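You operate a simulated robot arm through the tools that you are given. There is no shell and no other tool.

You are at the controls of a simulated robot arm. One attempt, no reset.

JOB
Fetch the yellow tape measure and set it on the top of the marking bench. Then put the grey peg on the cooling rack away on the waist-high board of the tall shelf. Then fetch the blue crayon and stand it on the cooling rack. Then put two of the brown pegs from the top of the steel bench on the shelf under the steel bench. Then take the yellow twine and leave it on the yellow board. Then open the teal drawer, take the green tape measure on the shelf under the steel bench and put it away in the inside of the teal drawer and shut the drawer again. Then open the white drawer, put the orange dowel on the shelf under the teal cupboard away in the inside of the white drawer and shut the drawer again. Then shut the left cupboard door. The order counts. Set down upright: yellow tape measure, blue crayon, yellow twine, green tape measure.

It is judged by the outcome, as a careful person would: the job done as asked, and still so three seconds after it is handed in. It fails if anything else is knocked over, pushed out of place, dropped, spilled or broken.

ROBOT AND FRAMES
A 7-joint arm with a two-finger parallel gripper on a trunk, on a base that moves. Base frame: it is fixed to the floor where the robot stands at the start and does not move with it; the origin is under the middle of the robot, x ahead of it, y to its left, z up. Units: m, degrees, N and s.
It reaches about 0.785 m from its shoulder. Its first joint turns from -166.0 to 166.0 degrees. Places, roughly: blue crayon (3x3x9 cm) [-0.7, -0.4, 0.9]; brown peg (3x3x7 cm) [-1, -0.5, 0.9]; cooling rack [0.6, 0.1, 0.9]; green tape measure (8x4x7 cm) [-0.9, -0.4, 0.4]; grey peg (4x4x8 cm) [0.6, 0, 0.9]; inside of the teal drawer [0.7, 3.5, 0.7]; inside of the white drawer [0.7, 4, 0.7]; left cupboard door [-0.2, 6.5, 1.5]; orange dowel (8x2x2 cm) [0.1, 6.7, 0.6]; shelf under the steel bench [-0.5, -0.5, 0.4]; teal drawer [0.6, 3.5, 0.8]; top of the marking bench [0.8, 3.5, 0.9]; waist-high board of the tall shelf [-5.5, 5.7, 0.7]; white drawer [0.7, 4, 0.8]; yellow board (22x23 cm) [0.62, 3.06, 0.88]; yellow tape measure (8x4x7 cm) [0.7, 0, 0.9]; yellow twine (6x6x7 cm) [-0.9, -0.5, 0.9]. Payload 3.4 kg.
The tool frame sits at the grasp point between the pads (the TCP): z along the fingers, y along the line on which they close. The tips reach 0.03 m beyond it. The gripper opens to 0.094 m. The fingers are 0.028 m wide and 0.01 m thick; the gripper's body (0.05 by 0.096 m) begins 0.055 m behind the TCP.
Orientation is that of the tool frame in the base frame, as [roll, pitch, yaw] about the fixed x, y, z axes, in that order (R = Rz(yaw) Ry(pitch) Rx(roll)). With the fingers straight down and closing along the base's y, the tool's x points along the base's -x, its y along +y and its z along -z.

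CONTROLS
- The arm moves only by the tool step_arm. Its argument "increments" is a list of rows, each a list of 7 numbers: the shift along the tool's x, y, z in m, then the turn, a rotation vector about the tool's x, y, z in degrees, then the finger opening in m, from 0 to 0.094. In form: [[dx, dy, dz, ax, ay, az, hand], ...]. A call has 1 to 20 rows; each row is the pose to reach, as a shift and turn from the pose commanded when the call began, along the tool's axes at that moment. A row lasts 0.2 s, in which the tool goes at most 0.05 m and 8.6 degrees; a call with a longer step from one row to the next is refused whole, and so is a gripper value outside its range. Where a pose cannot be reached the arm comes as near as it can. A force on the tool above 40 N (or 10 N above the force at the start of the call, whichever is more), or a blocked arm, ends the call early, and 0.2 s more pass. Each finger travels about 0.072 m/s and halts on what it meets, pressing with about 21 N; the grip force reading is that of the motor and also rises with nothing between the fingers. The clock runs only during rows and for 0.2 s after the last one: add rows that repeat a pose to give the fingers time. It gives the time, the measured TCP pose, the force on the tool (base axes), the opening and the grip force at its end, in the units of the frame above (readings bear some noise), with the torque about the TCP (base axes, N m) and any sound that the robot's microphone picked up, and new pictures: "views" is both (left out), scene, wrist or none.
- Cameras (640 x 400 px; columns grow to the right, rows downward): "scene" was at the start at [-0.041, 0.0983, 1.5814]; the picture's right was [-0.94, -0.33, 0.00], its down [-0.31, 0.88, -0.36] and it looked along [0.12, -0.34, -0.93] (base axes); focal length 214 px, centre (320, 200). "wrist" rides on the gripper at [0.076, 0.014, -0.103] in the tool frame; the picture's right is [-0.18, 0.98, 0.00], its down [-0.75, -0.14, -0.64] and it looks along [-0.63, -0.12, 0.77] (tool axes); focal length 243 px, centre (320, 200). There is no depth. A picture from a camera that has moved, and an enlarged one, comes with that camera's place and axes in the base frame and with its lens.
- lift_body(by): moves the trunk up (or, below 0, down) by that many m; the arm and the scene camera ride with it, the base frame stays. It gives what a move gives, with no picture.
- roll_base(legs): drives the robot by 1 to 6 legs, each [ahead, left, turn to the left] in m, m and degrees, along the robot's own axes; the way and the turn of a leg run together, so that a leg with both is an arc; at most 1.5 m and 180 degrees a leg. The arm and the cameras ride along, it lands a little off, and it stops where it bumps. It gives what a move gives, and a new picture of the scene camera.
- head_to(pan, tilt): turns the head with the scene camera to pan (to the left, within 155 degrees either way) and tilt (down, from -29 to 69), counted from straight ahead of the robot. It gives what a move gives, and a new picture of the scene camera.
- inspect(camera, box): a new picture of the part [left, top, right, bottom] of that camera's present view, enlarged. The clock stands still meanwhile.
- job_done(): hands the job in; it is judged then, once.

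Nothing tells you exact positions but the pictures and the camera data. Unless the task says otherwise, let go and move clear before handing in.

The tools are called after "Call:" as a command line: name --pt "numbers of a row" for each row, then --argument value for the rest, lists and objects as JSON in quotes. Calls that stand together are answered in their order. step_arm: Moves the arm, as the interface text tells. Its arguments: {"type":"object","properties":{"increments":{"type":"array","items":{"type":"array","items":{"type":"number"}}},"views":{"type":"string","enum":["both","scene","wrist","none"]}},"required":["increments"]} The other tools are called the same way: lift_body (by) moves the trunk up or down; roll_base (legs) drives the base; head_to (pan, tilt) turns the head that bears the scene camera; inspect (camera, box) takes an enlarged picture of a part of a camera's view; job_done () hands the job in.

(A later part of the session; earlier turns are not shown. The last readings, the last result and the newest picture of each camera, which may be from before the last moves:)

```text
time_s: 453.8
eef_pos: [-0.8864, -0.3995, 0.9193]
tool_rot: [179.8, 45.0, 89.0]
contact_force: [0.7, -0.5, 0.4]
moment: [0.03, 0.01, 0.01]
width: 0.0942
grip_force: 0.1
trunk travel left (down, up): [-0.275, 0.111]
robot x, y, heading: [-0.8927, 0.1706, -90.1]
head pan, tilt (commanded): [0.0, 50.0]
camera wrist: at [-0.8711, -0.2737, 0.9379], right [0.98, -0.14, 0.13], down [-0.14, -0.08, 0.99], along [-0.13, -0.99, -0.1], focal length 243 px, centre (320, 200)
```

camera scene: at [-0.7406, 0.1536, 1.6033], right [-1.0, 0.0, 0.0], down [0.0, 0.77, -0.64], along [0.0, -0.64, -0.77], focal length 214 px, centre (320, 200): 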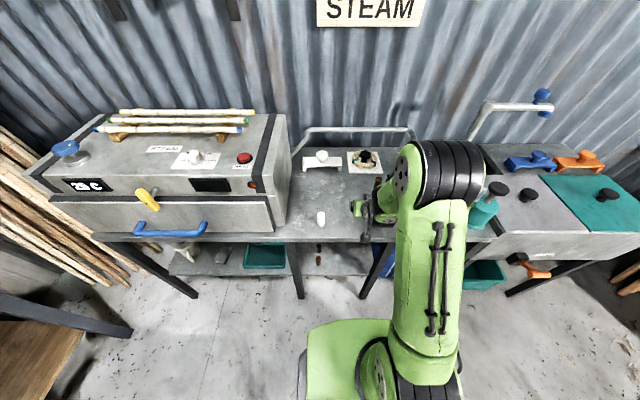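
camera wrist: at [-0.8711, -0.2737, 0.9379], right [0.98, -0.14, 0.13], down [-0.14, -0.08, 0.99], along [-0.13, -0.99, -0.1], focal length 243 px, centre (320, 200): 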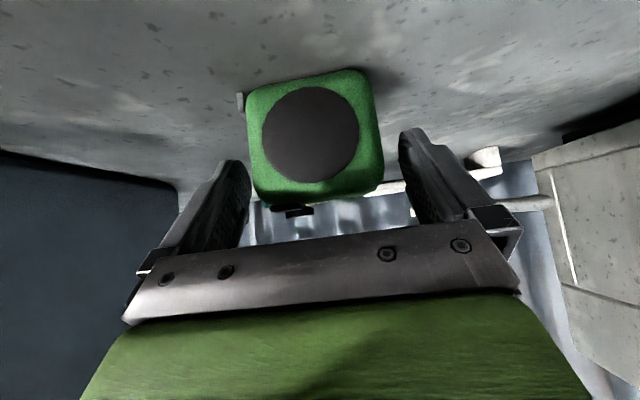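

It stands. I rise straight up, then untilt and turn the hand 90° for a top grip on its thickness.

Call:
step_arm --pt "-0.0283 0 -0.0283 0 0 0 0.094" --pt "-0.0566 0 -0.0566 0 0 0 0.094" --pt "-0.0849 0 -0.0849 0 0 0 0.094" --pt "-0.106 0 -0.106 0 0 0 0.094" --views "none"

Call:
step_arm --pt "0.0 0 -0.017 0 7.5 0 0.09" --pt "0.0 0 -0.034 0 15 0 0.09" --pt "0.0 0 -0.051 0 22.5 0 0.09" --pt "0.0 0 -0.068 0 30 0 0.09" --pt "0.0 0 -0.085 0 37.5 0 0.09" --pt "0.0 0 -0.1 0 45 0 0.09" --views "wrist"

```text
time_s: 454.8
eef_pos: [-0.8847, -0.399, 1.0697]
tool_rot: [179.8, 45.0, 89.0]
contact_force: [-0.2, -0.2, 0.1]
moment: [-0.02, 0.0, -0.02]
width: 0.094
grip_force: 0.0
trunk travel left (down, up): [-0.275, 0.111]
robot x, y, heading: [-0.8957, 0.1799, -90.1]
head pan, tilt (commanded): [0.0, 50.0]
```

```text
time_s: 456.2
eef_pos: [-0.8873, -0.3286, 1.1411]
tool_rot: [179.8, 0.0, 89.1]
contact_force: [-0.1, 0.3, 0.3]
moment: [-0.01, -0.05, 0.04]
width: 0.0897
grip_force: 0.0
trunk travel left (down, up): [-0.275, 0.111]
robot x, y, heading: [-0.8918, 0.1705, -89.8]
head pan, tilt (commanded): [0.0, 50.0]
camera wrist: at [-0.8725, -0.2539, 1.2426], right [0.98, -0.2, 0.0], down [-0.15, -0.75, 0.64], along [-0.13, -0.63, -0.77], focal length 243 px, centre (320, 200)
```

wrist: 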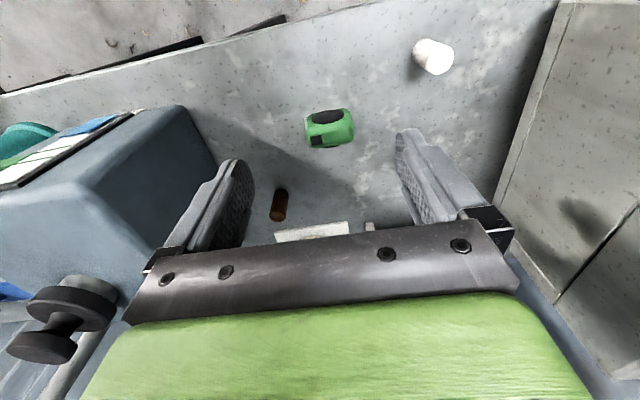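

Call:
step_arm --pt "0 0 0 0 0 8 0.08" --pt "0 0 0 0 0 16 0.08" --pt "0 0 0 0 0 24 0.08" --pt "0 0 0 0 0 32 0.08" --pt "0 0 0 0 0 40 0.08" --pt "0 0 0 0 0 48 0.08" --pt "0 0 0 0 0 56 0.08" --pt "0 0 0 0 0 64 0.08" --pt "0 0 0 0 0 72 0.08" --pt "0 0 0 0 0 80 0.08" --pt "0 0 0 0 0 88 0.08" --pt "0 0 0 0 0 89 0.08" --views "none"

Call:
step_arm --pt "0 0.03 0.015 0 0 0 0.08" --pt "0 0.06 0.035 0 0 0 0.08" --pt "0 0.088 0.06 0 0 0 0.08" --views "both"

Call:
inspect --camera "wrist" --box '[220, 40, 440, 200]'

```text
time_s: 458.8
eef_pos: [-0.887, -0.328, 1.1393]
tool_rot: [179.9, -0.1, -0.1]
contact_force: [0.9, 0.2, -0.3]
moment: [0.01, -0.02, -0.01]
width: 0.0799
grip_force: 0.0
trunk travel left (down, up): [-0.275, 0.111]
robot x, y, heading: [-0.8945, 0.1743, -89.9]
head pan, tilt (commanded): [0.0, 50.0]
```

```text
time_s: 459.6
eef_pos: [-0.8875, -0.4169, 1.0771]
tool_rot: [-180.0, -0.2, 0.2]
contact_force: [0.1, -0.6, -0.5]
moment: [0.03, 0.01, -0.01]
width: 0.0801
grip_force: 0.0
trunk travel left (down, up): [-0.275, 0.111]
robot x, y, heading: [-0.8955, 0.1731, -90.0]
head pan, tilt (commanded): [0.0, 50.0]
camera scene: at [-0.7421, 0.1528, 1.6034], right [-1.0, 0.0, 0.0], down [0.0, 0.77, -0.64], along [0.0, -0.64, -0.77], focal length 214 px, centre (320, 200)
camera wrist: at [-0.8135, -0.4321, 1.179], right [-0.18, -0.98, 0.0], down [-0.76, 0.14, 0.64], along [-0.63, 0.12, -0.77], focal length 243 px, centre (320, 200)
```

scene: 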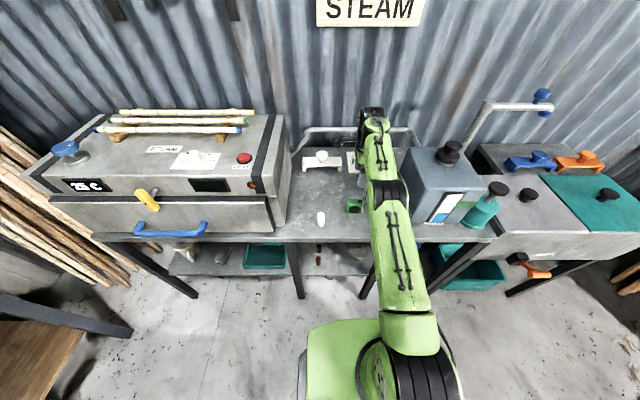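
wrist: 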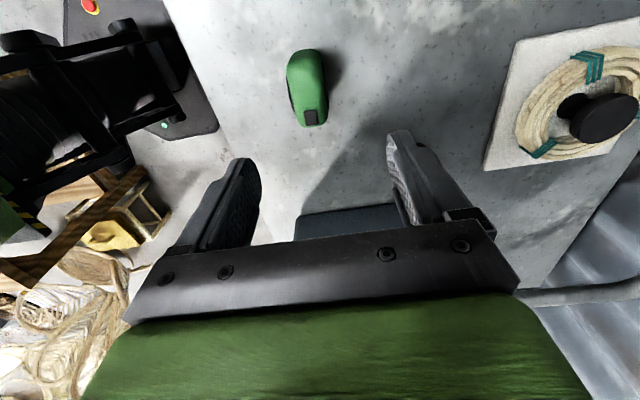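

```text
2.50 times, centred on (330, 120) of wrist
camera zoom: at [-0.8135, -0.4321, 1.179], right [-0.18, -0.98, 0.0], down [-0.76, 0.14, 0.64], along [-0.63, 0.12, -0.77], focal length 606 px, centre (295, 400)
```

zoom: 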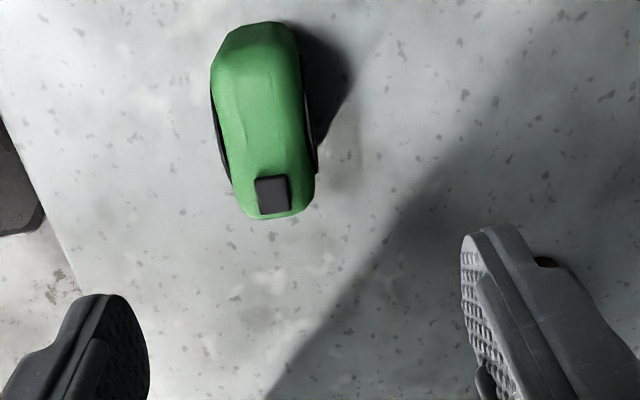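

Tape measure centred at about (-0.879, -0.410). I line up, lower over it and close on its 4 cm thickness.

Call:
step_arm --pt "0.004 -0.003 0.04 0 0 2 0.08" --pt "0.0085 -0.007 0.08 0 0 3 0.08" --pt "0.0085 -0.007 0.105 0 0 3 0.08" --views "wrist"

```text
time_s: 460.4
eef_pos: [-0.8759, -0.4105, 0.9737]
tool_rot: [-179.9, -0.1, -2.9]
contact_force: [0.0, 0.0, -0.5]
moment: [-0.03, 0.02, 0.02]
width: 0.0799
grip_force: 0.0
trunk travel left (down, up): [-0.275, 0.111]
robot x, y, heading: [-0.8918, 0.1713, -89.9]
head pan, tilt (commanded): [0.0, 50.0]
camera wrist: at [-0.8021, -0.4284, 1.0761], right [-0.23, -0.97, 0.0], down [-0.75, 0.18, 0.64], along [-0.62, 0.15, -0.77], focal length 243 px, centre (320, 200)
```

wrist: 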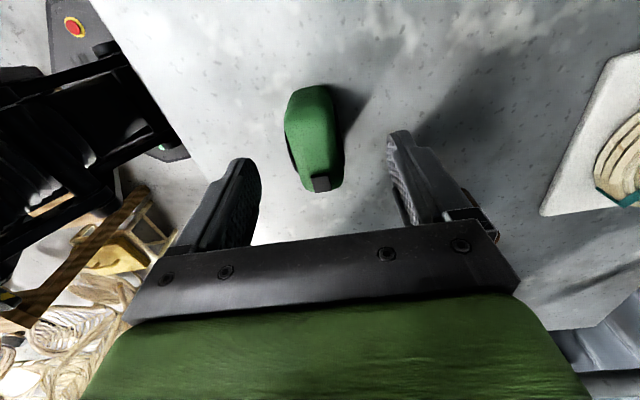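

Call:
step_arm --pt "0 0 0.03 0 0 0 0.08" --pt "0 0 0.052 0 0 0 0.08" --pt "0 0 0.052 0 0 0 0.05" --pt "0 0 0.052 0 0 0 0.02" --pt "0 0 0.052 0 0 0 0.02" --pt "0 0 0.052 0 0 0 0.02" --views "wrist"

```text
time_s: 461.8
eef_pos: [-0.877, -0.4093, 0.9221]
tool_rot: [-180.0, -0.1, -2.9]
contact_force: [0.1, -0.2, -0.1]
moment: [0.03, 0.04, -0.06]
width: 0.0403
grip_force: 21.1
trunk travel left (down, up): [-0.275, 0.111]
robot x, y, heading: [-0.8943, 0.1743, -89.9]
head pan, tilt (commanded): [0.0, 50.0]
camera wrist: at [-0.8027, -0.428, 1.0253], right [-0.23, -0.97, 0.0], down [-0.75, 0.18, 0.64], along [-0.62, 0.15, -0.77], focal length 243 px, centre (320, 200)
```

wrist: 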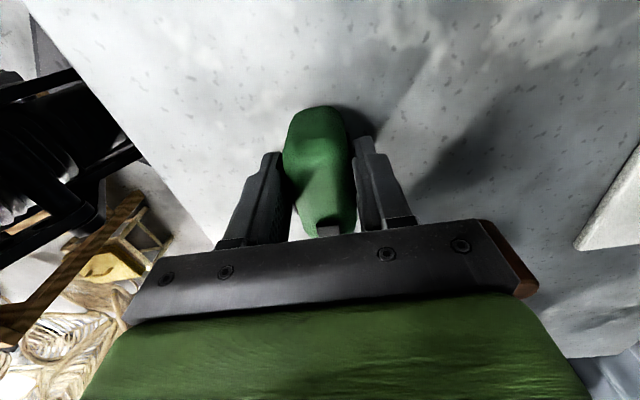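

Gripped. Lifting and drawing back.

Call:
step_arm --pt "0 0 -0.045 0 0 0 0.02" --pt "0 0 -0.09 0 0 0 0.02" --pt "0 0 -0.13 0 0 0 0.02" --pt "0 -0.04 -0.155 0 0 0 0.02" --pt "0 -0.08 -0.18 0 0 0 0.02" --pt "0 -0.12 -0.205 0 0 0 0.02" --pt "0 -0.16 -0.225 0 0 0 0.02" --pt "0 -0.2 -0.23 0 0 0 0.02" --views "both"

```text
time_s: 463.6
eef_pos: [-0.868, -0.208, 1.1544]
tool_rot: [179.9, -0.1, -2.9]
contact_force: [1.0, -0.5, -1.9]
moment: [-0.01, -0.04, 0.03]
width: 0.0404
grip_force: 21.0
trunk travel left (down, up): [-0.275, 0.111]
robot x, y, heading: [-0.8884, 0.1748, -90.1]
head pan, tilt (commanded): [0.0, 50.0]
camera scene: at [-0.7404, 0.1577, 1.6033], right [-1.0, 0.0, 0.0], down [0.0, 0.77, -0.64], along [0.0, -0.64, -0.77], focal length 214 px, centre (320, 200)
camera wrist: at [-0.7941, -0.2263, 1.2564], right [-0.23, -0.97, 0.0], down [-0.75, 0.18, 0.64], along [-0.62, 0.15, -0.77], focal length 243 px, centre (320, 200)
```

scene: 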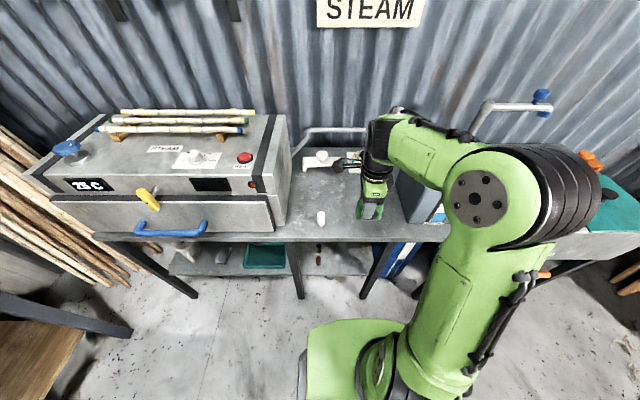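
wrist: 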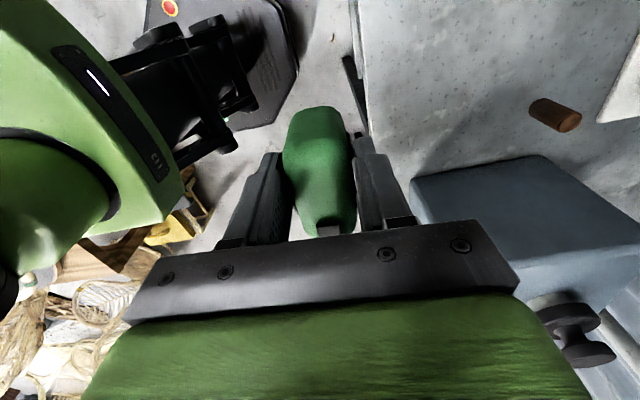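

Now back to the marking bench with the tape measure.

Call:
roll_base --legs '[[-0.17, 0, 0], [0, 0.65, 0], [-0.35, 0, 0], [0, 0, 90], [0, 1.3, 0]]'

Call:
roll_base --legs '[[0, 1.2, 0]]'

```text
time_s: 480.1
eef_pos: [0.1082, 2.0258, 1.1531]
tool_rot: [180.0, -0.1, 88.2]
contact_force: [0.3, 1.3, -2.1]
moment: [-0.02, -0.06, 0.01]
width: 0.0405
grip_force: 21.0
trunk travel left (down, up): [-0.275, 0.111]
robot x, y, heading: [-0.2772, 1.9942, 1.1]
head pan, tilt (commanded): [0.0, 50.0]
camera scene: at [-0.262, 2.1453, 1.6033], right [0.02, -1.0, 0.0], down [-0.77, -0.01, -0.64], along [0.64, 0.01, -0.77], focal length 214 px, centre (320, 200)
```

scene: 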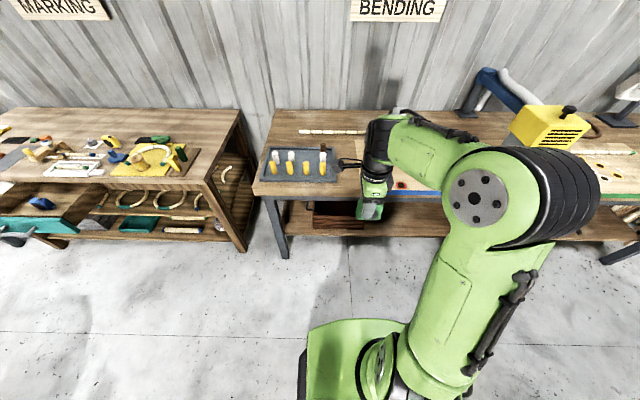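

```text
time_s: 486.2
eef_pos: [0.078, 3.2377, 1.1527]
tool_rot: [-179.9, -0.1, 88.7]
contact_force: [0.3, 0.6, -2.4]
moment: [0.05, -0.02, -0.02]
width: 0.0405
grip_force: 20.7
trunk travel left (down, up): [-0.275, 0.111]
robot x, y, heading: [-0.3047, 3.2, 1.8]
head pan, tilt (commanded): [0.0, 50.0]
camera scene: at [-0.291, 3.3545, 1.6033], right [0.03, -1.0, 0.0], down [-0.77, -0.02, -0.64], along [0.64, 0.02, -0.77], focal length 214 px, centre (320, 200)
```

scene: 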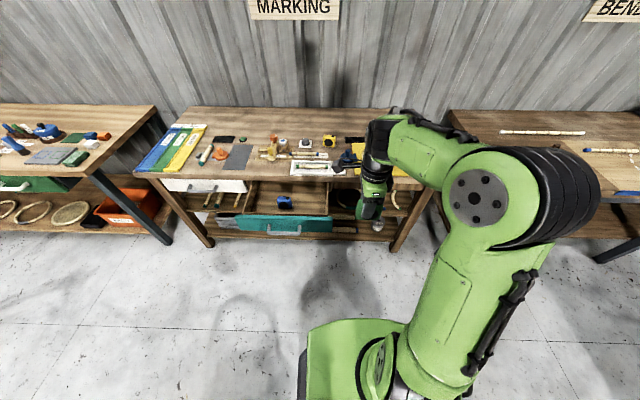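

Call:
inspect --camera "scene" --box '[170, 110, 410, 260]'

```text
2.67 times, centred on (290, 185) of scene
camera zoom: at [-0.291, 3.3545, 1.6033], right [0.03, -1.0, 0.0], down [-0.77, -0.02, -0.64], along [0.64, 0.02, -0.77], focal length 572 px, centre (400, 240)
```

zoom: 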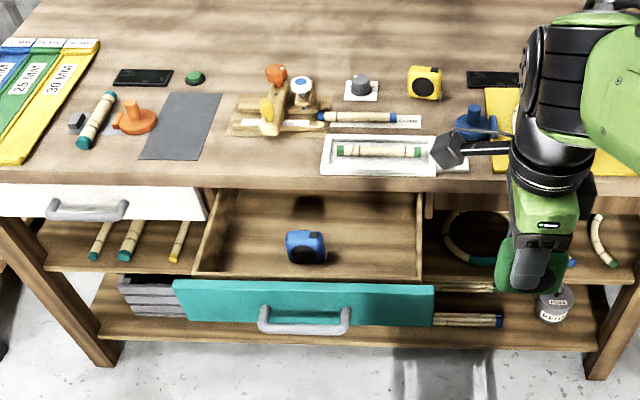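

A clear view into the drawer: floor free to the right of the blue tape measure. I aim for (0.37, 3.43) and drive up.

Call:
roll_base --legs '[[0.16, 0.2, -1.8]]'

Call:
inspect --camera "scene" --box '[210, 140, 450, 290]'

```text
time_s: 488.1
eef_pos: [0.2384, 3.4256, 1.1523]
tool_rot: [-180.0, -0.1, 86.9]
contact_force: [0.6, 0.7, -2.7]
moment: [-0.01, 0.02, 0.01]
width: 0.0402
grip_force: 21.2
trunk travel left (down, up): [-0.275, 0.111]
robot x, y, heading: [-0.147, 3.4028, -0.3]
head pan, tilt (commanded): [0.0, 50.0]
camera scene: at [-0.1281, 3.5539, 1.6032], right [0.0, -1.0, 0.0], down [-0.77, 0.0, -0.64], along [0.64, 0.0, -0.77], focal length 214 px, centre (320, 200)
```

scene: 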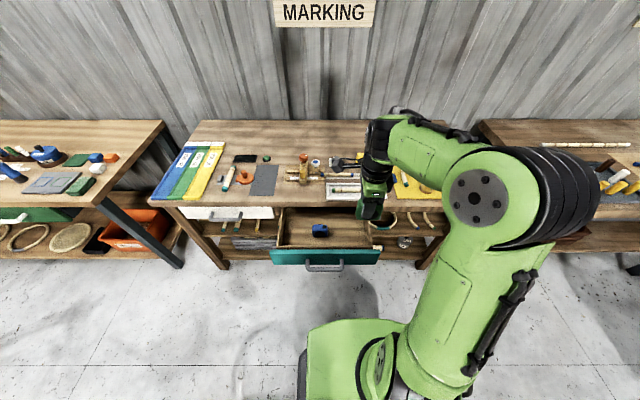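

```text
2.67 times, centred on (330, 215) of scene
camera zoom: at [-0.1281, 3.5539, 1.6032], right [0.0, -1.0, 0.0], down [-0.77, 0.0, -0.64], along [0.64, 0.0, -0.77], focal length 572 px, centre (293, 160)
```

zoom: 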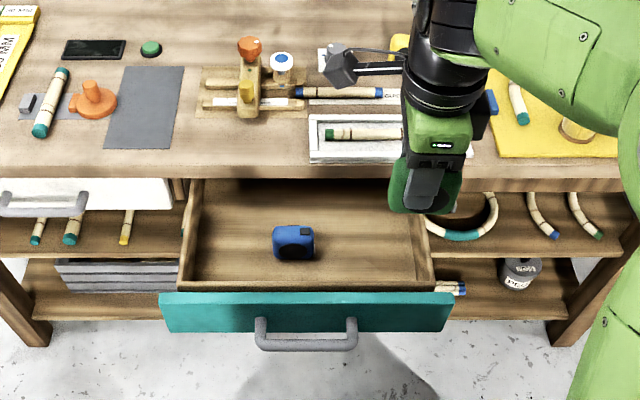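

Call:
step_arm --pt "0.003 0.035 0.03 0 0 0 0.02" --pt "0.006 0.07 0.06 0 0 0 0.02" --pt "0.009 0.105 0.09 0 0 0 0.02" --pt "0.0115 0.131 0.125 0 0 0 0.02" --pt "0.0115 0.131 0.155 0 0 0 0.02" --views "both"

```text
time_s: 489.3
eef_pos: [0.3677, 3.4287, 0.9984]
tool_rot: [-180.0, -0.1, 86.9]
contact_force: [0.1, -0.4, -3.1]
moment: [0.03, 0.02, 0.01]
width: 0.0403
grip_force: 21.0
trunk travel left (down, up): [-0.275, 0.111]
robot x, y, heading: [-0.1479, 3.4062, -0.1]
head pan, tilt (commanded): [0.0, 50.0]
camera scene: at [-0.129, 3.5525, 1.6034], right [0.0, -1.0, 0.0], down [-0.77, 0.0, -0.64], along [0.64, 0.0, -0.77], focal length 214 px, centre (320, 200)
camera wrist: at [0.3848, 3.5043, 1.1003], right [0.97, -0.24, 0.0], down [-0.18, -0.75, 0.64], along [-0.15, -0.62, -0.77], focal length 243 px, centre (320, 200)
```

scene: 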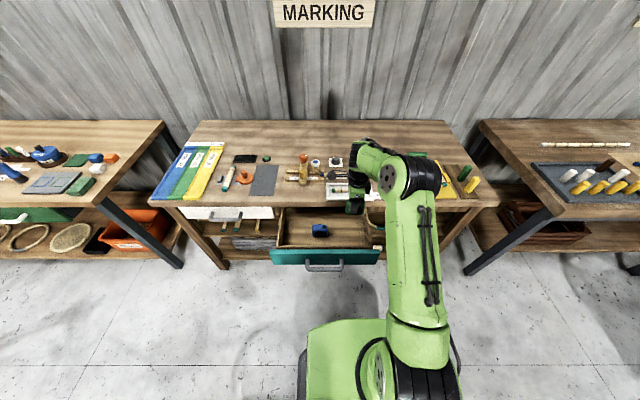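
wrist: 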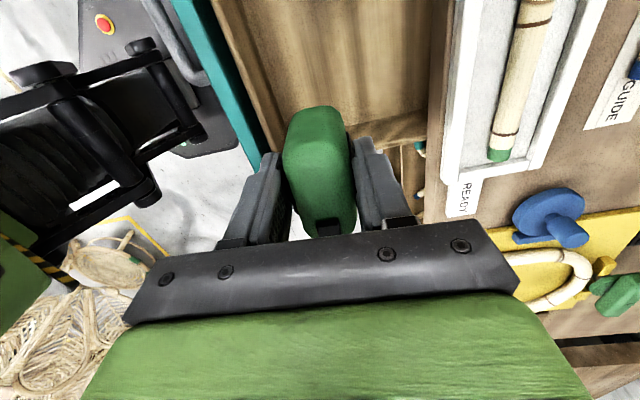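

Call:
inspect --camera "wrist" --box '[190, 0, 480, 200]'

```text
2.00 times, centred on (335, 100) of wrist
camera zoom: at [0.3848, 3.5043, 1.1003], right [0.97, -0.24, 0.0], down [-0.18, -0.75, 0.64], along [-0.15, -0.62, -0.77], focal length 485 px, centre (290, 400)
```

zoom: 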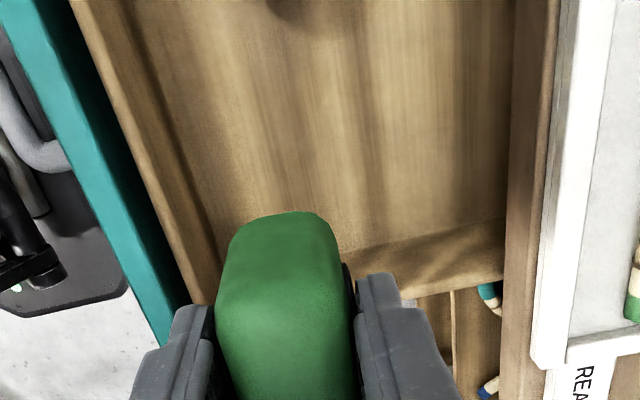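

The target floor spot is clear (right wall at y≈3.34, front wall at x≈0.29, floor z≈0.735). I lower the tape measure into the drawer.

Call:
step_arm --pt "0 0 0.045 0 0 0 0.02" --pt "0 0 0.09 0 0 0 0.02" --pt "0 0 0.135 0 0 0 0.02" --pt "0 0 0.17 0 0 0 0.02" --pt "0 0 0.19 0 0 0 0.02" --views "wrist"

Call:
step_arm --pt "0 0 0.003 0 0 0 0.02" --pt "0 0 0.006 0 0 0 0.02" --views "none"

```text
time_s: 490.5
eef_pos: [0.3674, 3.4307, 0.8097]
tool_rot: [180.0, -0.1, 86.8]
contact_force: [0.3, -0.2, -2.5]
moment: [0.0, -0.02, 0.0]
width: 0.0406
grip_force: 21.2
trunk travel left (down, up): [-0.275, 0.111]
robot x, y, heading: [-0.1468, 3.4006, -0.3]
head pan, tilt (commanded): [0.0, 50.0]
camera wrist: at [0.385, 3.5047, 0.9118], right [0.97, -0.24, 0.0], down [-0.18, -0.75, 0.64], along [-0.15, -0.62, -0.77], focal length 243 px, centre (320, 200)
```

wrist: 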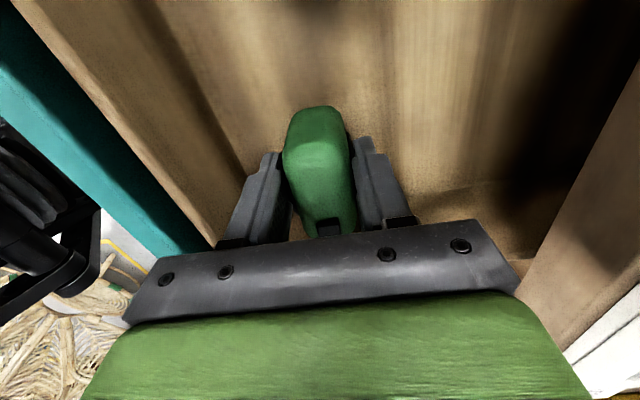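

```text
time_s: 491.1
eef_pos: [0.3689, 3.4302, 0.8021]
tool_rot: [180.0, -0.1, 87.1]
contact_force: [-0.6, 0.4, -2.7]
moment: [0.03, -0.02, 0.0]
width: 0.0404
grip_force: 20.9
trunk travel left (down, up): [-0.275, 0.111]
robot x, y, heading: [-0.152, 3.4006, -0.2]
head pan, tilt (commanded): [0.0, 50.0]
```

Call:
step_arm --pt "0 0 0.004 0 0 0 0.02" --pt "0 0 0.008 0 0 0 0.02" --views "none"

Call:
step_arm --pt "0 0 0.003 0 0 0 0.02" --pt "0 0 0.006 0 0 0 0.02" --views "none"

Call:
step_arm --pt "0 0 0.003 0 0 0 0.02" --pt "0 0 0.005 0 0 0 0.02" --views "none"

```text
time_s: 491.7
eef_pos: [0.369, 3.4305, 0.7938]
tool_rot: [179.9, -0.1, 87.1]
contact_force: [0.7, -0.2, 3.7]
moment: [-0.21, 0.1, -0.02]
width: 0.0402
grip_force: 21.1
trunk travel left (down, up): [-0.275, 0.111]
robot x, y, heading: [-0.1465, 3.4022, -0.1]
head pan, tilt (commanded): [0.0, 50.0]
```

```text
time_s: 492.3
eef_pos: [0.3696, 3.4302, 0.7894]
tool_rot: [179.8, -0.2, 87.0]
contact_force: [1.5, 0.8, 15.0]
moment: [-0.01, 0.07, -0.08]
width: 0.0402
grip_force: 21.0
trunk travel left (down, up): [-0.275, 0.111]
robot x, y, heading: [-0.1502, 3.4026, -0.0]
head pan, tilt (commanded): [0.0, 50.0]
```

```text
time_s: 492.9
eef_pos: [0.3667, 3.4304, 0.7844]
tool_rot: [179.8, -0.1, 86.9]
contact_force: [1.0, 0.1, 14.2]
moment: [-0.04, 0.03, -0.01]
width: 0.0402
grip_force: 20.4
trunk travel left (down, up): [-0.275, 0.111]
robot x, y, heading: [-0.1461, 3.401, -0.3]
head pan, tilt (commanded): [0.0, 50.0]
```

It stands on the drawer floor. I release and look.

Call:
step_arm --pt "0 0 -0.003 0 0 0 0.045" --pt "0 0 -0.003 0 0 0 0.055" --pt "0 0 -0.003 0 0 0 0.065" --pt "0 0 -0.003 0 0 0 0.065" --views "wrist"

Call:
step_arm --pt "0 0 -0.045 0 0 0 0.065" --pt "0 0 -0.09 0 0 0 0.065" --pt "0 0 -0.135 0 0 0 0.065" --pt "0 0 -0.18 0 0 0 0.065" --pt "0 -0.03 -0.215 0 0 0 0.065" --pt "0 -0.07 -0.24 0 0 0 0.065" --pt "0 -0.11 -0.26 0 0 0 0.065" --pt "0 -0.15 -0.28 0 0 0 0.065" --views "both"

```text
time_s: 493.9
eef_pos: [0.3678, 3.4307, 0.7862]
tool_rot: [179.9, -0.1, 86.8]
contact_force: [0.2, -0.6, -0.1]
moment: [-0.01, 0.04, -0.02]
width: 0.065
grip_force: 0.0
trunk travel left (down, up): [-0.275, 0.111]
robot x, y, heading: [-0.149, 3.4057, -0.3]
head pan, tilt (commanded): [0.0, 50.0]
camera wrist: at [0.3847, 3.5055, 0.8888], right [0.97, -0.24, 0.0], down [-0.18, -0.75, 0.64], along [-0.15, -0.62, -0.77], focal length 243 px, centre (320, 200)
```

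wrist: 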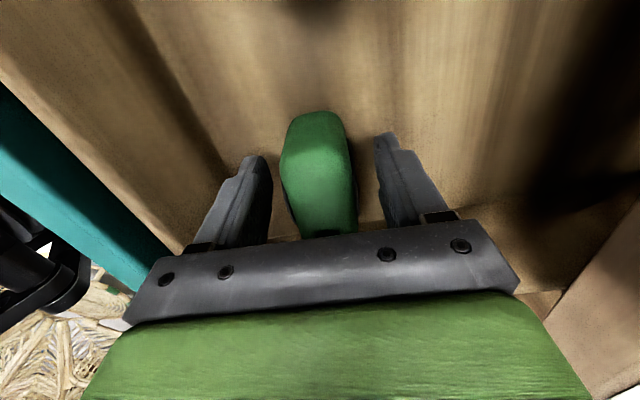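

```text
time_s: 495.7
eef_pos: [0.2162, 3.4394, 1.067]
tool_rot: [179.9, -0.1, 87.0]
contact_force: [-1.5, -0.1, 1.3]
moment: [-0.03, -0.01, -0.03]
width: 0.0648
grip_force: 0.0
trunk travel left (down, up): [-0.275, 0.111]
robot x, y, heading: [-0.1483, 3.4008, -0.2]
head pan, tilt (commanded): [0.0, 50.0]
camera scene: at [-0.1318, 3.5533, 1.6033], right [0.0, -1.0, 0.0], down [-0.77, 0.0, -0.64], along [0.64, 0.0, -0.77], focal length 214 px, centre (320, 200)
camera wrist: at [0.2317, 3.5144, 1.1696], right [0.97, -0.24, 0.0], down [-0.18, -0.75, 0.64], along [-0.15, -0.62, -0.77], focal length 243 px, centre (320, 200)
```

scene: 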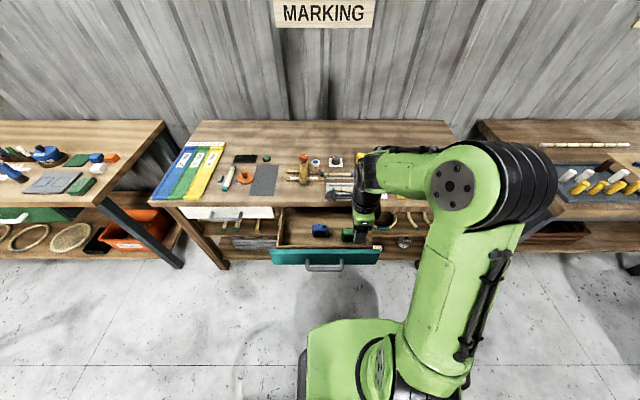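
wrist: 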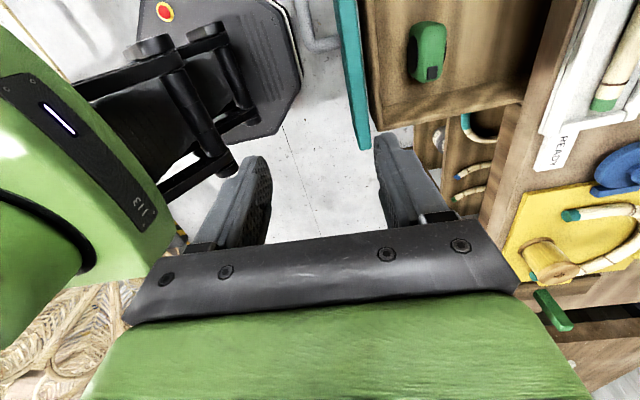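

The green tape measure stands upright in the drawer. To shut it I'll take the handle again in the same way and push. I back up and set the hand at the earlier tilt.

Call:
roll_base --legs '[[-0.2, 0.115, 0.2]]'

Call:
step_arm --pt "0.002 0.014 0.024 -6.4 0 0 0.05" --pt "0.004 0.028 0.048 -12.8 0 0 0.05" --pt "0.006 0.042 0.072 -19.3 0 0 0.05" --pt "0.008 0.056 0.096 -25.7 0 0 0.05" --pt "0.008 0.07 0.12 -32.1 0 0 0.05" --pt "0.008 0.085 0.145 -38.6 0 0 0.05" --pt "0.008 0.1 0.17 -45 0 0 0.05" --views "both"

```text
time_s: 497.4
eef_pos: [0.0162, 3.5563, 1.0672]
tool_rot: [179.9, -0.3, 87.1]
contact_force: [0.0, -0.1, 0.0]
moment: [-0.04, 0.01, 0.02]
width: 0.0649
grip_force: 0.1
trunk travel left (down, up): [-0.275, 0.111]
robot x, y, heading: [-0.3463, 3.5188, -0.1]
head pan, tilt (commanded): [0.0, 50.0]
camera scene: at [-0.3311, 3.6687, 1.6033], right [0.0, -1.0, 0.0], down [-0.77, 0.0, -0.64], along [0.64, 0.0, -0.77], focal length 214 px, centre (320, 200)
```

scene: 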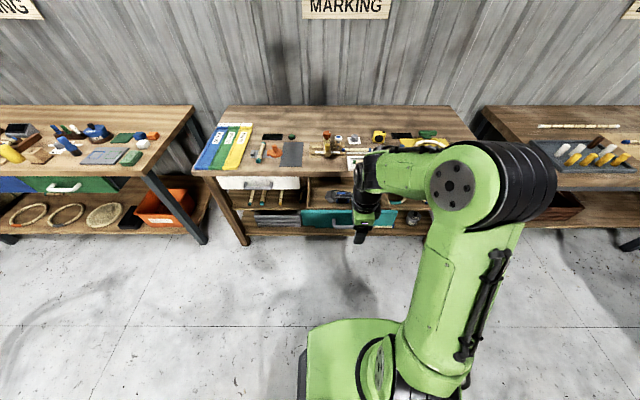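

```text
time_s: 499.0
eef_pos: [0.119, 3.5585, 0.8961]
tool_rot: [135.0, -0.2, 87.1]
contact_force: [0.1, -0.2, -0.2]
moment: [-0.01, 0.0, -0.03]
width: 0.0499
grip_force: 0.0
trunk travel left (down, up): [-0.275, 0.111]
robot x, y, heading: [-0.3442, 3.5184, 0.4]
head pan, tilt (commanded): [0.0, 50.0]
camera scene: at [-0.3288, 3.6687, 1.6032], right [0.0, -1.0, 0.0], down [-0.77, 0.0, -0.64], along [0.64, 0.0, -0.77], focal length 214 px, centre (320, 200)
camera wrist: at [0.0585, 3.6376, 0.9783], right [0.68, -0.22, 0.7], down [-0.59, -0.73, 0.35], along [0.43, -0.65, -0.63], focal length 243 px, centre (320, 200)
```

scene: 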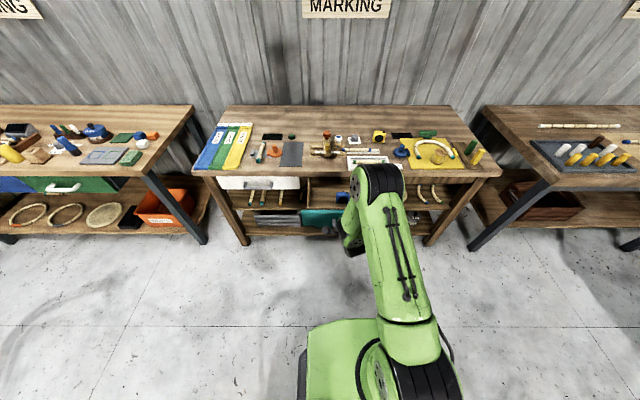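
wrist: 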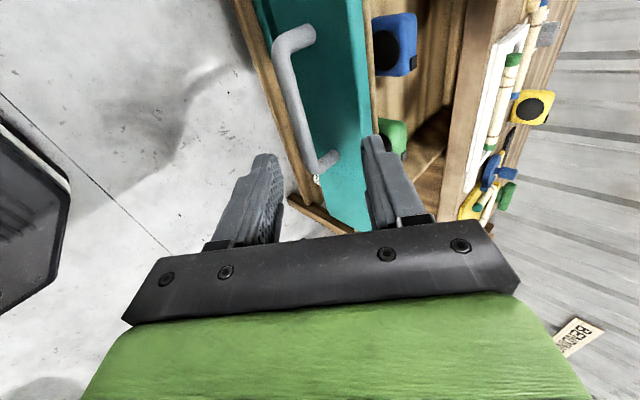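

Call:
step_arm --pt "-0.003 -0.012 0.033 0 0.7 -0.7 0.045" --pt "-0.006 -0.024 0.066 0 1.4 -1.4 0.042" --pt "-0.008 -0.035 0.0974 0 2.0 -2.0 0.042" --views "wrist"

```text
time_s: 499.8
eef_pos: [0.1627, 3.5472, 0.8015]
tool_rot: [135.0, -0.3, 90.0]
contact_force: [-0.6, 0.0, 0.2]
moment: [-0.02, 0.01, 0.0]
width: 0.0419
grip_force: 0.1
trunk travel left (down, up): [-0.275, 0.111]
robot x, y, heading: [-0.3474, 3.5175, 0.0]
head pan, tilt (commanded): [0.0, 50.0]
camera wrist: at [0.0986, 3.6231, 0.8846], right [0.69, -0.19, 0.69], down [-0.55, -0.75, 0.35], along [0.46, -0.63, -0.63], focal length 243 px, centre (320, 200)
```

wrist: 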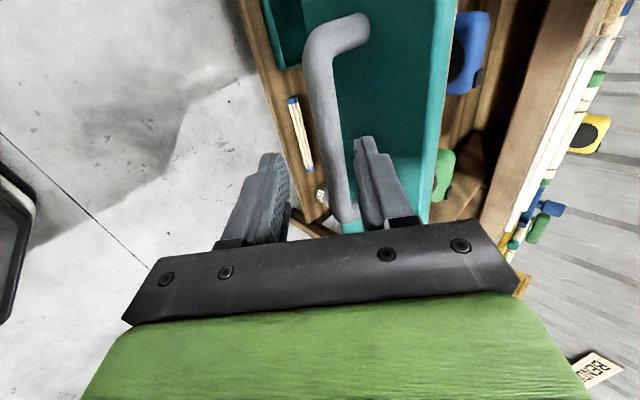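

The bar is about 7 mm toward the inner finger; I correct, advance and close on it.

Call:
step_arm --pt "0 0.006 0.015 0 0 0 0.04" --pt "0 0.006 0.03 0 0 0 0.04" --pt "0 0.006 0.045 0 0 0 0.04" --pt "0 0.006 0.054 0 0 0 0.04" --views "wrist"

Call:
step_arm --pt "0 0 0 0 0 0 0.02" --pt "0 0 0 0 0 0 0.005" --pt "0 0 0 0 0 0 0.005" --pt "0 0 0 0 0 0 0.005" --views "wrist"

```text
time_s: 500.8
eef_pos: [0.203, 3.5487, 0.7686]
tool_rot: [135.0, -0.1, 90.0]
contact_force: [-0.1, 0.3, 0.6]
moment: [0.02, 0.02, 0.03]
width: 0.0399
grip_force: 0.1
trunk travel left (down, up): [-0.275, 0.111]
robot x, y, heading: [-0.3477, 3.5187, -0.1]
head pan, tilt (commanded): [0.0, 50.0]
camera wrist: at [0.1397, 3.6249, 0.8516], right [0.7, -0.19, 0.69], down [-0.55, -0.75, 0.35], along [0.46, -0.63, -0.63], focal length 243 px, centre (320, 200)
```

wrist: 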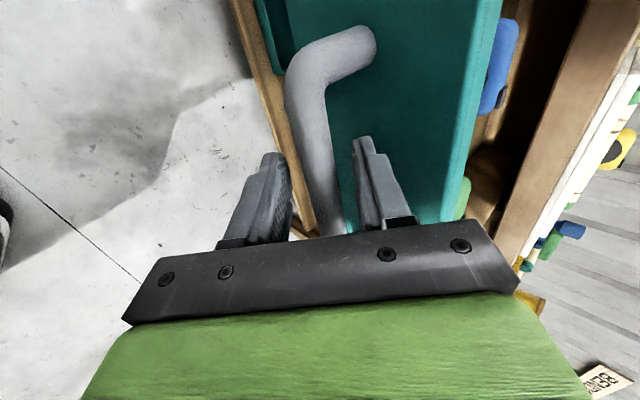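

```text
time_s: 501.8
eef_pos: [0.204, 3.5488, 0.7698]
tool_rot: [134.6, 0.0, 90.0]
contact_force: [1.0, -0.7, 14.6]
moment: [-0.64, -0.1, 0.87]
width: 0.018
grip_force: 45.1
trunk travel left (down, up): [-0.275, 0.111]
robot x, y, heading: [-0.3445, 3.5198, -0.1]
head pan, tilt (commanded): [0.0, 50.0]
camera wrist: at [0.1396, 3.6249, 0.8533], right [0.69, -0.18, 0.7], down [-0.56, -0.75, 0.35], along [0.46, -0.63, -0.62], focal length 243 px, centre (320, 200)
```

wrist: 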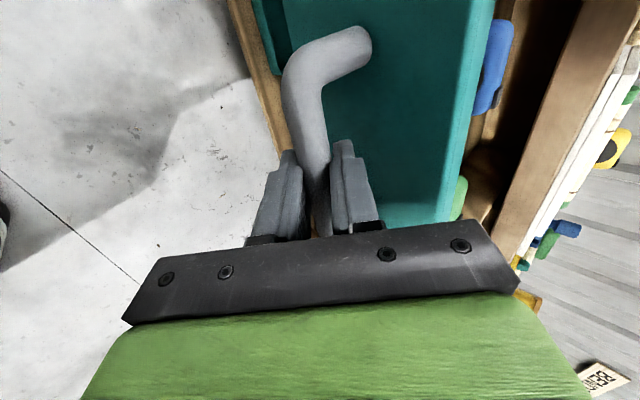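

Handle gripped. Pushing the drawer in, first with the arm.

Call:
step_arm --pt "0 0.018 0.012 0 0 0 0.005" --pt "0 0.032 0.026 0 0 0 0.005" --pt "0 0.046 0.04 0 0 0 0.005" --pt "0 0.06 0.054 0 0 0 0.005" --pt "0 0.074 0.068 0 0 0 0.005" --views "wrist"

```text
time_s: 503.0
eef_pos: [0.3052, 3.5484, 0.7716]
tool_rot: [135.1, -0.1, 90.0]
contact_force: [1.6, 1.1, -9.0]
moment: [-0.11, -0.09, 0.9]
width: 0.0175
grip_force: 44.2
trunk travel left (down, up): [-0.275, 0.111]
robot x, y, heading: [-0.3471, 3.5184, 0.2]
head pan, tilt (commanded): [0.0, 50.0]
camera wrist: at [0.2411, 3.6246, 0.8542], right [0.7, -0.19, 0.69], down [-0.55, -0.75, 0.35], along [0.46, -0.63, -0.63], focal length 243 px, centre (320, 200)
```

wrist: 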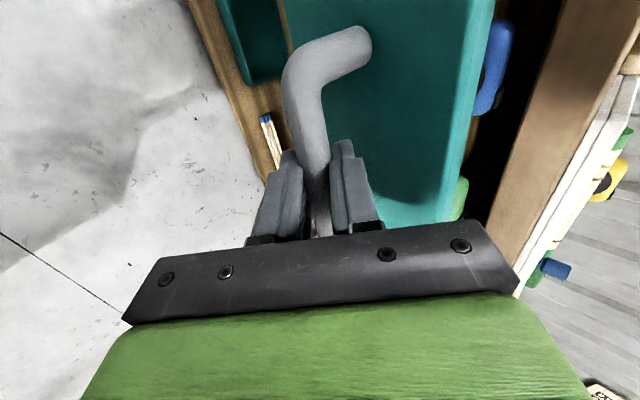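

Call:
roll_base --legs '[[0.12, 0, 0]]'

Call:
step_arm --pt "0 0.007 0.007 0 0 0 0.005" --pt "0 0.014 0.014 0 0 0 0.005" --pt "0 0.021 0.021 0 0 0 0.005" --views "both"

```text
time_s: 504.2
eef_pos: [0.4233, 3.549, 0.7718]
tool_rot: [135.2, -0.1, 90.0]
contact_force: [-0.4, -2.0, -9.0]
moment: [-0.42, 0.31, 0.58]
width: 0.0175
grip_force: 45.0
trunk travel left (down, up): [-0.275, 0.111]
robot x, y, heading: [-0.2276, 3.5155, -0.0]
head pan, tilt (commanded): [0.0, 50.0]
camera scene: at [-0.2091, 3.668, 1.6033], right [0.0, -1.0, 0.0], down [-0.77, 0.0, -0.64], along [0.64, 0.0, -0.77], focal length 214 px, centre (320, 200)
```

scene: 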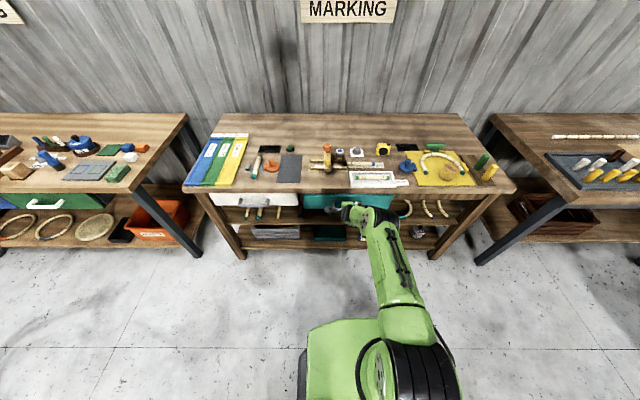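

```text
time_s: 505.0
eef_pos: [0.4461, 3.5483, 0.7727]
tool_rot: [135.4, -0.1, 89.9]
contact_force: [-26.7, 0.6, 1.3]
moment: [-0.72, 0.12, 0.04]
width: 0.0176
grip_force: 45.3
trunk travel left (down, up): [-0.275, 0.111]
robot x, y, heading: [-0.2279, 3.5156, 0.1]
head pan, tilt (commanded): [0.0, 50.0]
camera scene: at [-0.2168, 3.6683, 1.6034], right [0.0, -1.0, 0.0], down [-0.76, 0.0, -0.64], along [0.64, 0.0, -0.76], focal length 214 px, centre (320, 200)
camera wrist: at [0.3832, 3.6244, 0.8544], right [0.7, -0.18, 0.69], down [-0.55, -0.75, 0.36], along [0.45, -0.63, -0.63], focal length 243 px, centre (320, 200)
```

scene: 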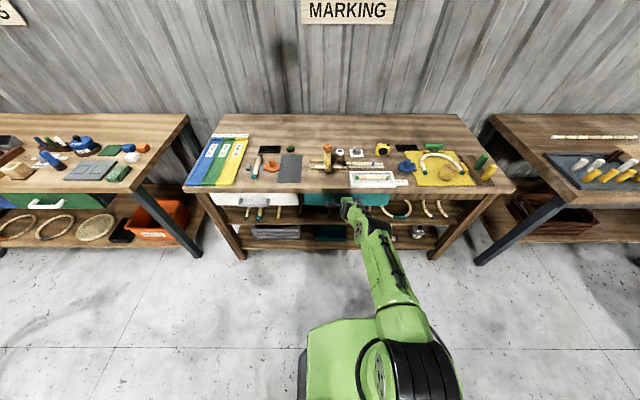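
wrist: 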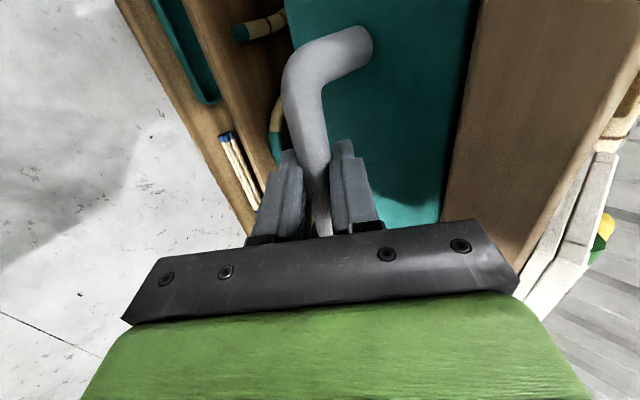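

The drawer has hit its stop (27 N), flush as at the start. I release and retreat along the approach line.

Call:
step_arm --pt "0 -0.002 -0.002 0 0 0 0.02" --pt "0 -0.002 -0.002 0 0 0 0.035" --pt "0 -0.002 -0.002 0 0 0 0.042" --pt "0 -0.002 -0.03 0 0 0 0.042" --pt "0 -0.002 -0.07 0 0 0 0.042" --pt "0 -0.002 -0.11 0 0 0 0.042" --pt "0 0.01 -0.15 0 0 0 0.042" --views "both"

Call:
inspect --camera "wrist" --box '[200, 0, 520, 200]'

```text
time_s: 506.6
eef_pos: [0.3516, 3.5477, 0.8873]
tool_rot: [134.8, -0.1, 90.0]
contact_force: [0.2, -0.8, 0.6]
moment: [-0.02, -0.02, 0.01]
width: 0.042
grip_force: 0.1
trunk travel left (down, up): [-0.275, 0.111]
robot x, y, heading: [-0.2293, 3.5173, 0.2]
head pan, tilt (commanded): [0.0, 50.0]
camera scene: at [-0.2134, 3.6681, 1.6034], right [0.0, -1.0, 0.0], down [-0.77, 0.0, -0.64], along [0.64, 0.0, -0.77], focal length 214 px, centre (320, 200)
camera wrist: at [0.2879, 3.6241, 0.9698], right [0.69, -0.19, 0.7], down [-0.55, -0.75, 0.35], along [0.46, -0.63, -0.63], focal length 243 px, centre (320, 200)
```

scene: 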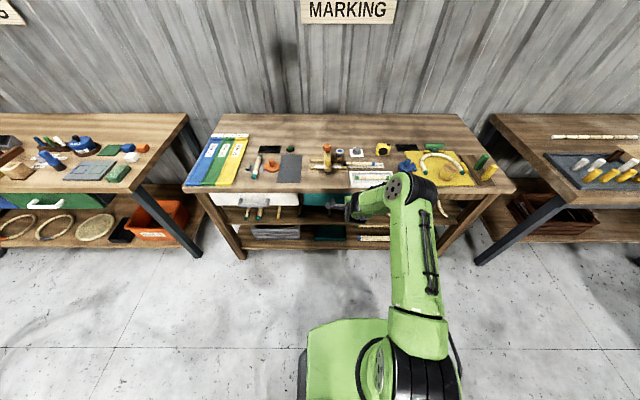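
wrist: 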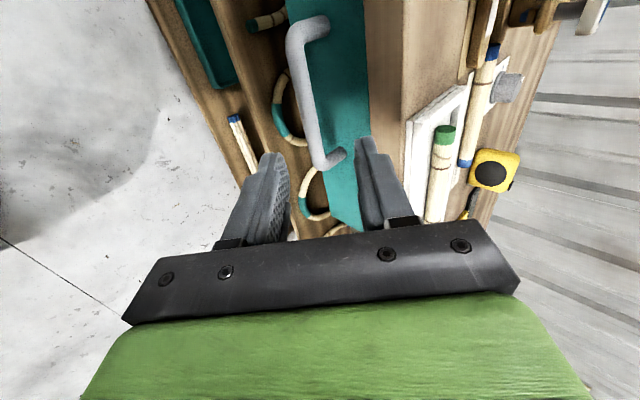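

```text
2.00 times, centred on (360, 100) of wrist
camera zoom: at [0.2879, 3.6241, 0.9698], right [0.69, -0.19, 0.7], down [-0.55, -0.75, 0.35], along [0.46, -0.63, -0.63], focal length 485 px, centre (240, 400)
```

zoom: 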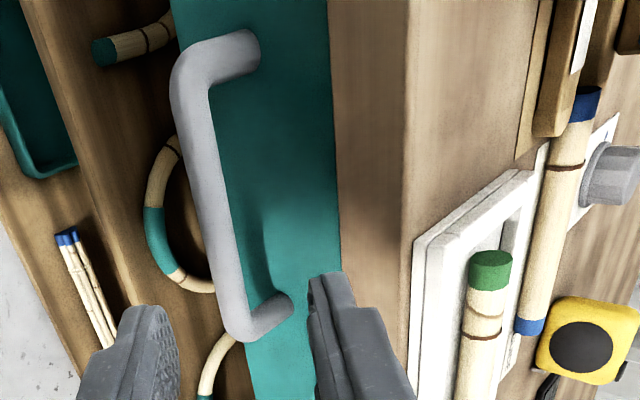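

The teal drawer is shut. Next the white drawer: its handle should be the same kind at y≈4.0. I back off, move left and look.

Call:
roll_base --legs '[[-0.1, 0, 0], [0, 0.465, -0.2]]'

Call:
inspect --camera "wrist" --box '[0, 0, 640, 400]'

```text
time_s: 510.2
eef_pos: [0.2535, 4.0108, 0.8862]
tool_rot: [135.0, 0.0, 89.8]
contact_force: [-0.6, -0.3, 0.4]
moment: [0.0, 0.0, 0.0]
width: 0.0419
grip_force: 0.1
trunk travel left (down, up): [-0.275, 0.111]
robot x, y, heading: [-0.33, 3.9787, -0.0]
head pan, tilt (commanded): [0.0, 50.0]
camera scene: at [-0.311, 4.1314, 1.6032], right [0.0, -1.0, 0.0], down [-0.77, 0.0, -0.64], along [0.64, 0.0, -0.77], focal length 214 px, centre (320, 200)
```

scene: 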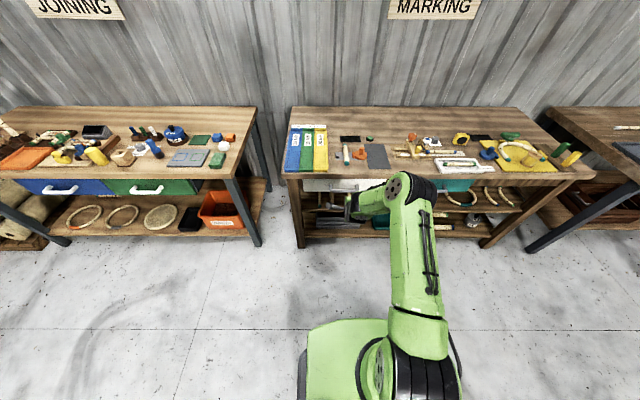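

```text
1.00 times, centred on (320, 200) of wrist (not enlarged: the box is as wide or as high as the picture)
camera zoom: at [0.19, 4.0866, 0.9688], right [0.69, -0.19, 0.69], down [-0.56, -0.75, 0.35], along [0.46, -0.63, -0.63], focal length 243 px, centre (320, 200)
```

zoom: 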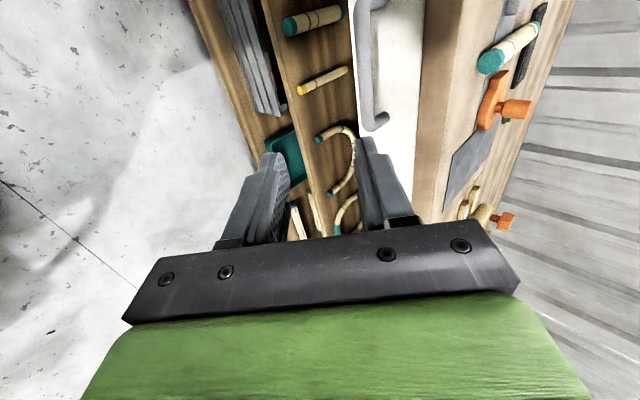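

The white handle spans y≈3.93–4.06 (centre 3.996). I drive 0.12 m ahead and bring the hand to 6 cm before the bar.

Call:
roll_base --legs '[[0.12, 0, 0]]'

Call:
step_arm --pt "-0.005 -0.01 0.029 0 0 0 0.042" --pt "-0.01 -0.02 0.058 0 0 0 0.042" --pt "-0.015 -0.03 0.087 0 0 0 0.042" --views "wrist"

```text
time_s: 511.4
eef_pos: [0.3778, 4.0094, 0.8862]
tool_rot: [135.0, -0.1, 90.0]
contact_force: [0.6, 0.5, -0.5]
moment: [0.01, 0.0, -0.02]
width: 0.042
grip_force: 0.0
trunk travel left (down, up): [-0.275, 0.111]
robot x, y, heading: [-0.2056, 3.9786, 0.1]
head pan, tilt (commanded): [0.0, 50.0]
camera scene: at [-0.1861, 4.1305, 1.6033], right [0.0, -1.0, 0.0], down [-0.77, 0.0, -0.64], along [0.64, 0.0, -0.77], focal length 214 px, centre (320, 200)
```

scene: 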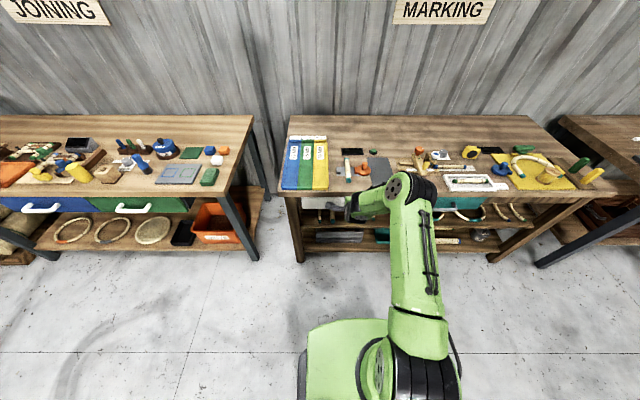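

```text
time_s: 512.2
eef_pos: [0.4183, 3.9945, 0.8028]
tool_rot: [134.9, 0.1, 89.9]
contact_force: [0.6, -0.3, 0.1]
moment: [0.02, 0.03, -0.01]
width: 0.0419
grip_force: 0.2
trunk travel left (down, up): [-0.275, 0.111]
robot x, y, heading: [-0.206, 3.9798, -0.2]
head pan, tilt (commanded): [0.0, 50.0]
camera wrist: at [0.3538, 4.0701, 0.8852], right [0.69, -0.19, 0.69], down [-0.55, -0.75, 0.35], along [0.46, -0.63, -0.63], focal length 243 px, centre (320, 200)
```

wrist: 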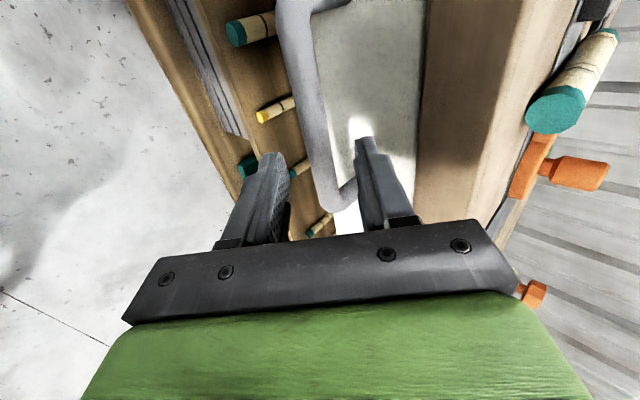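

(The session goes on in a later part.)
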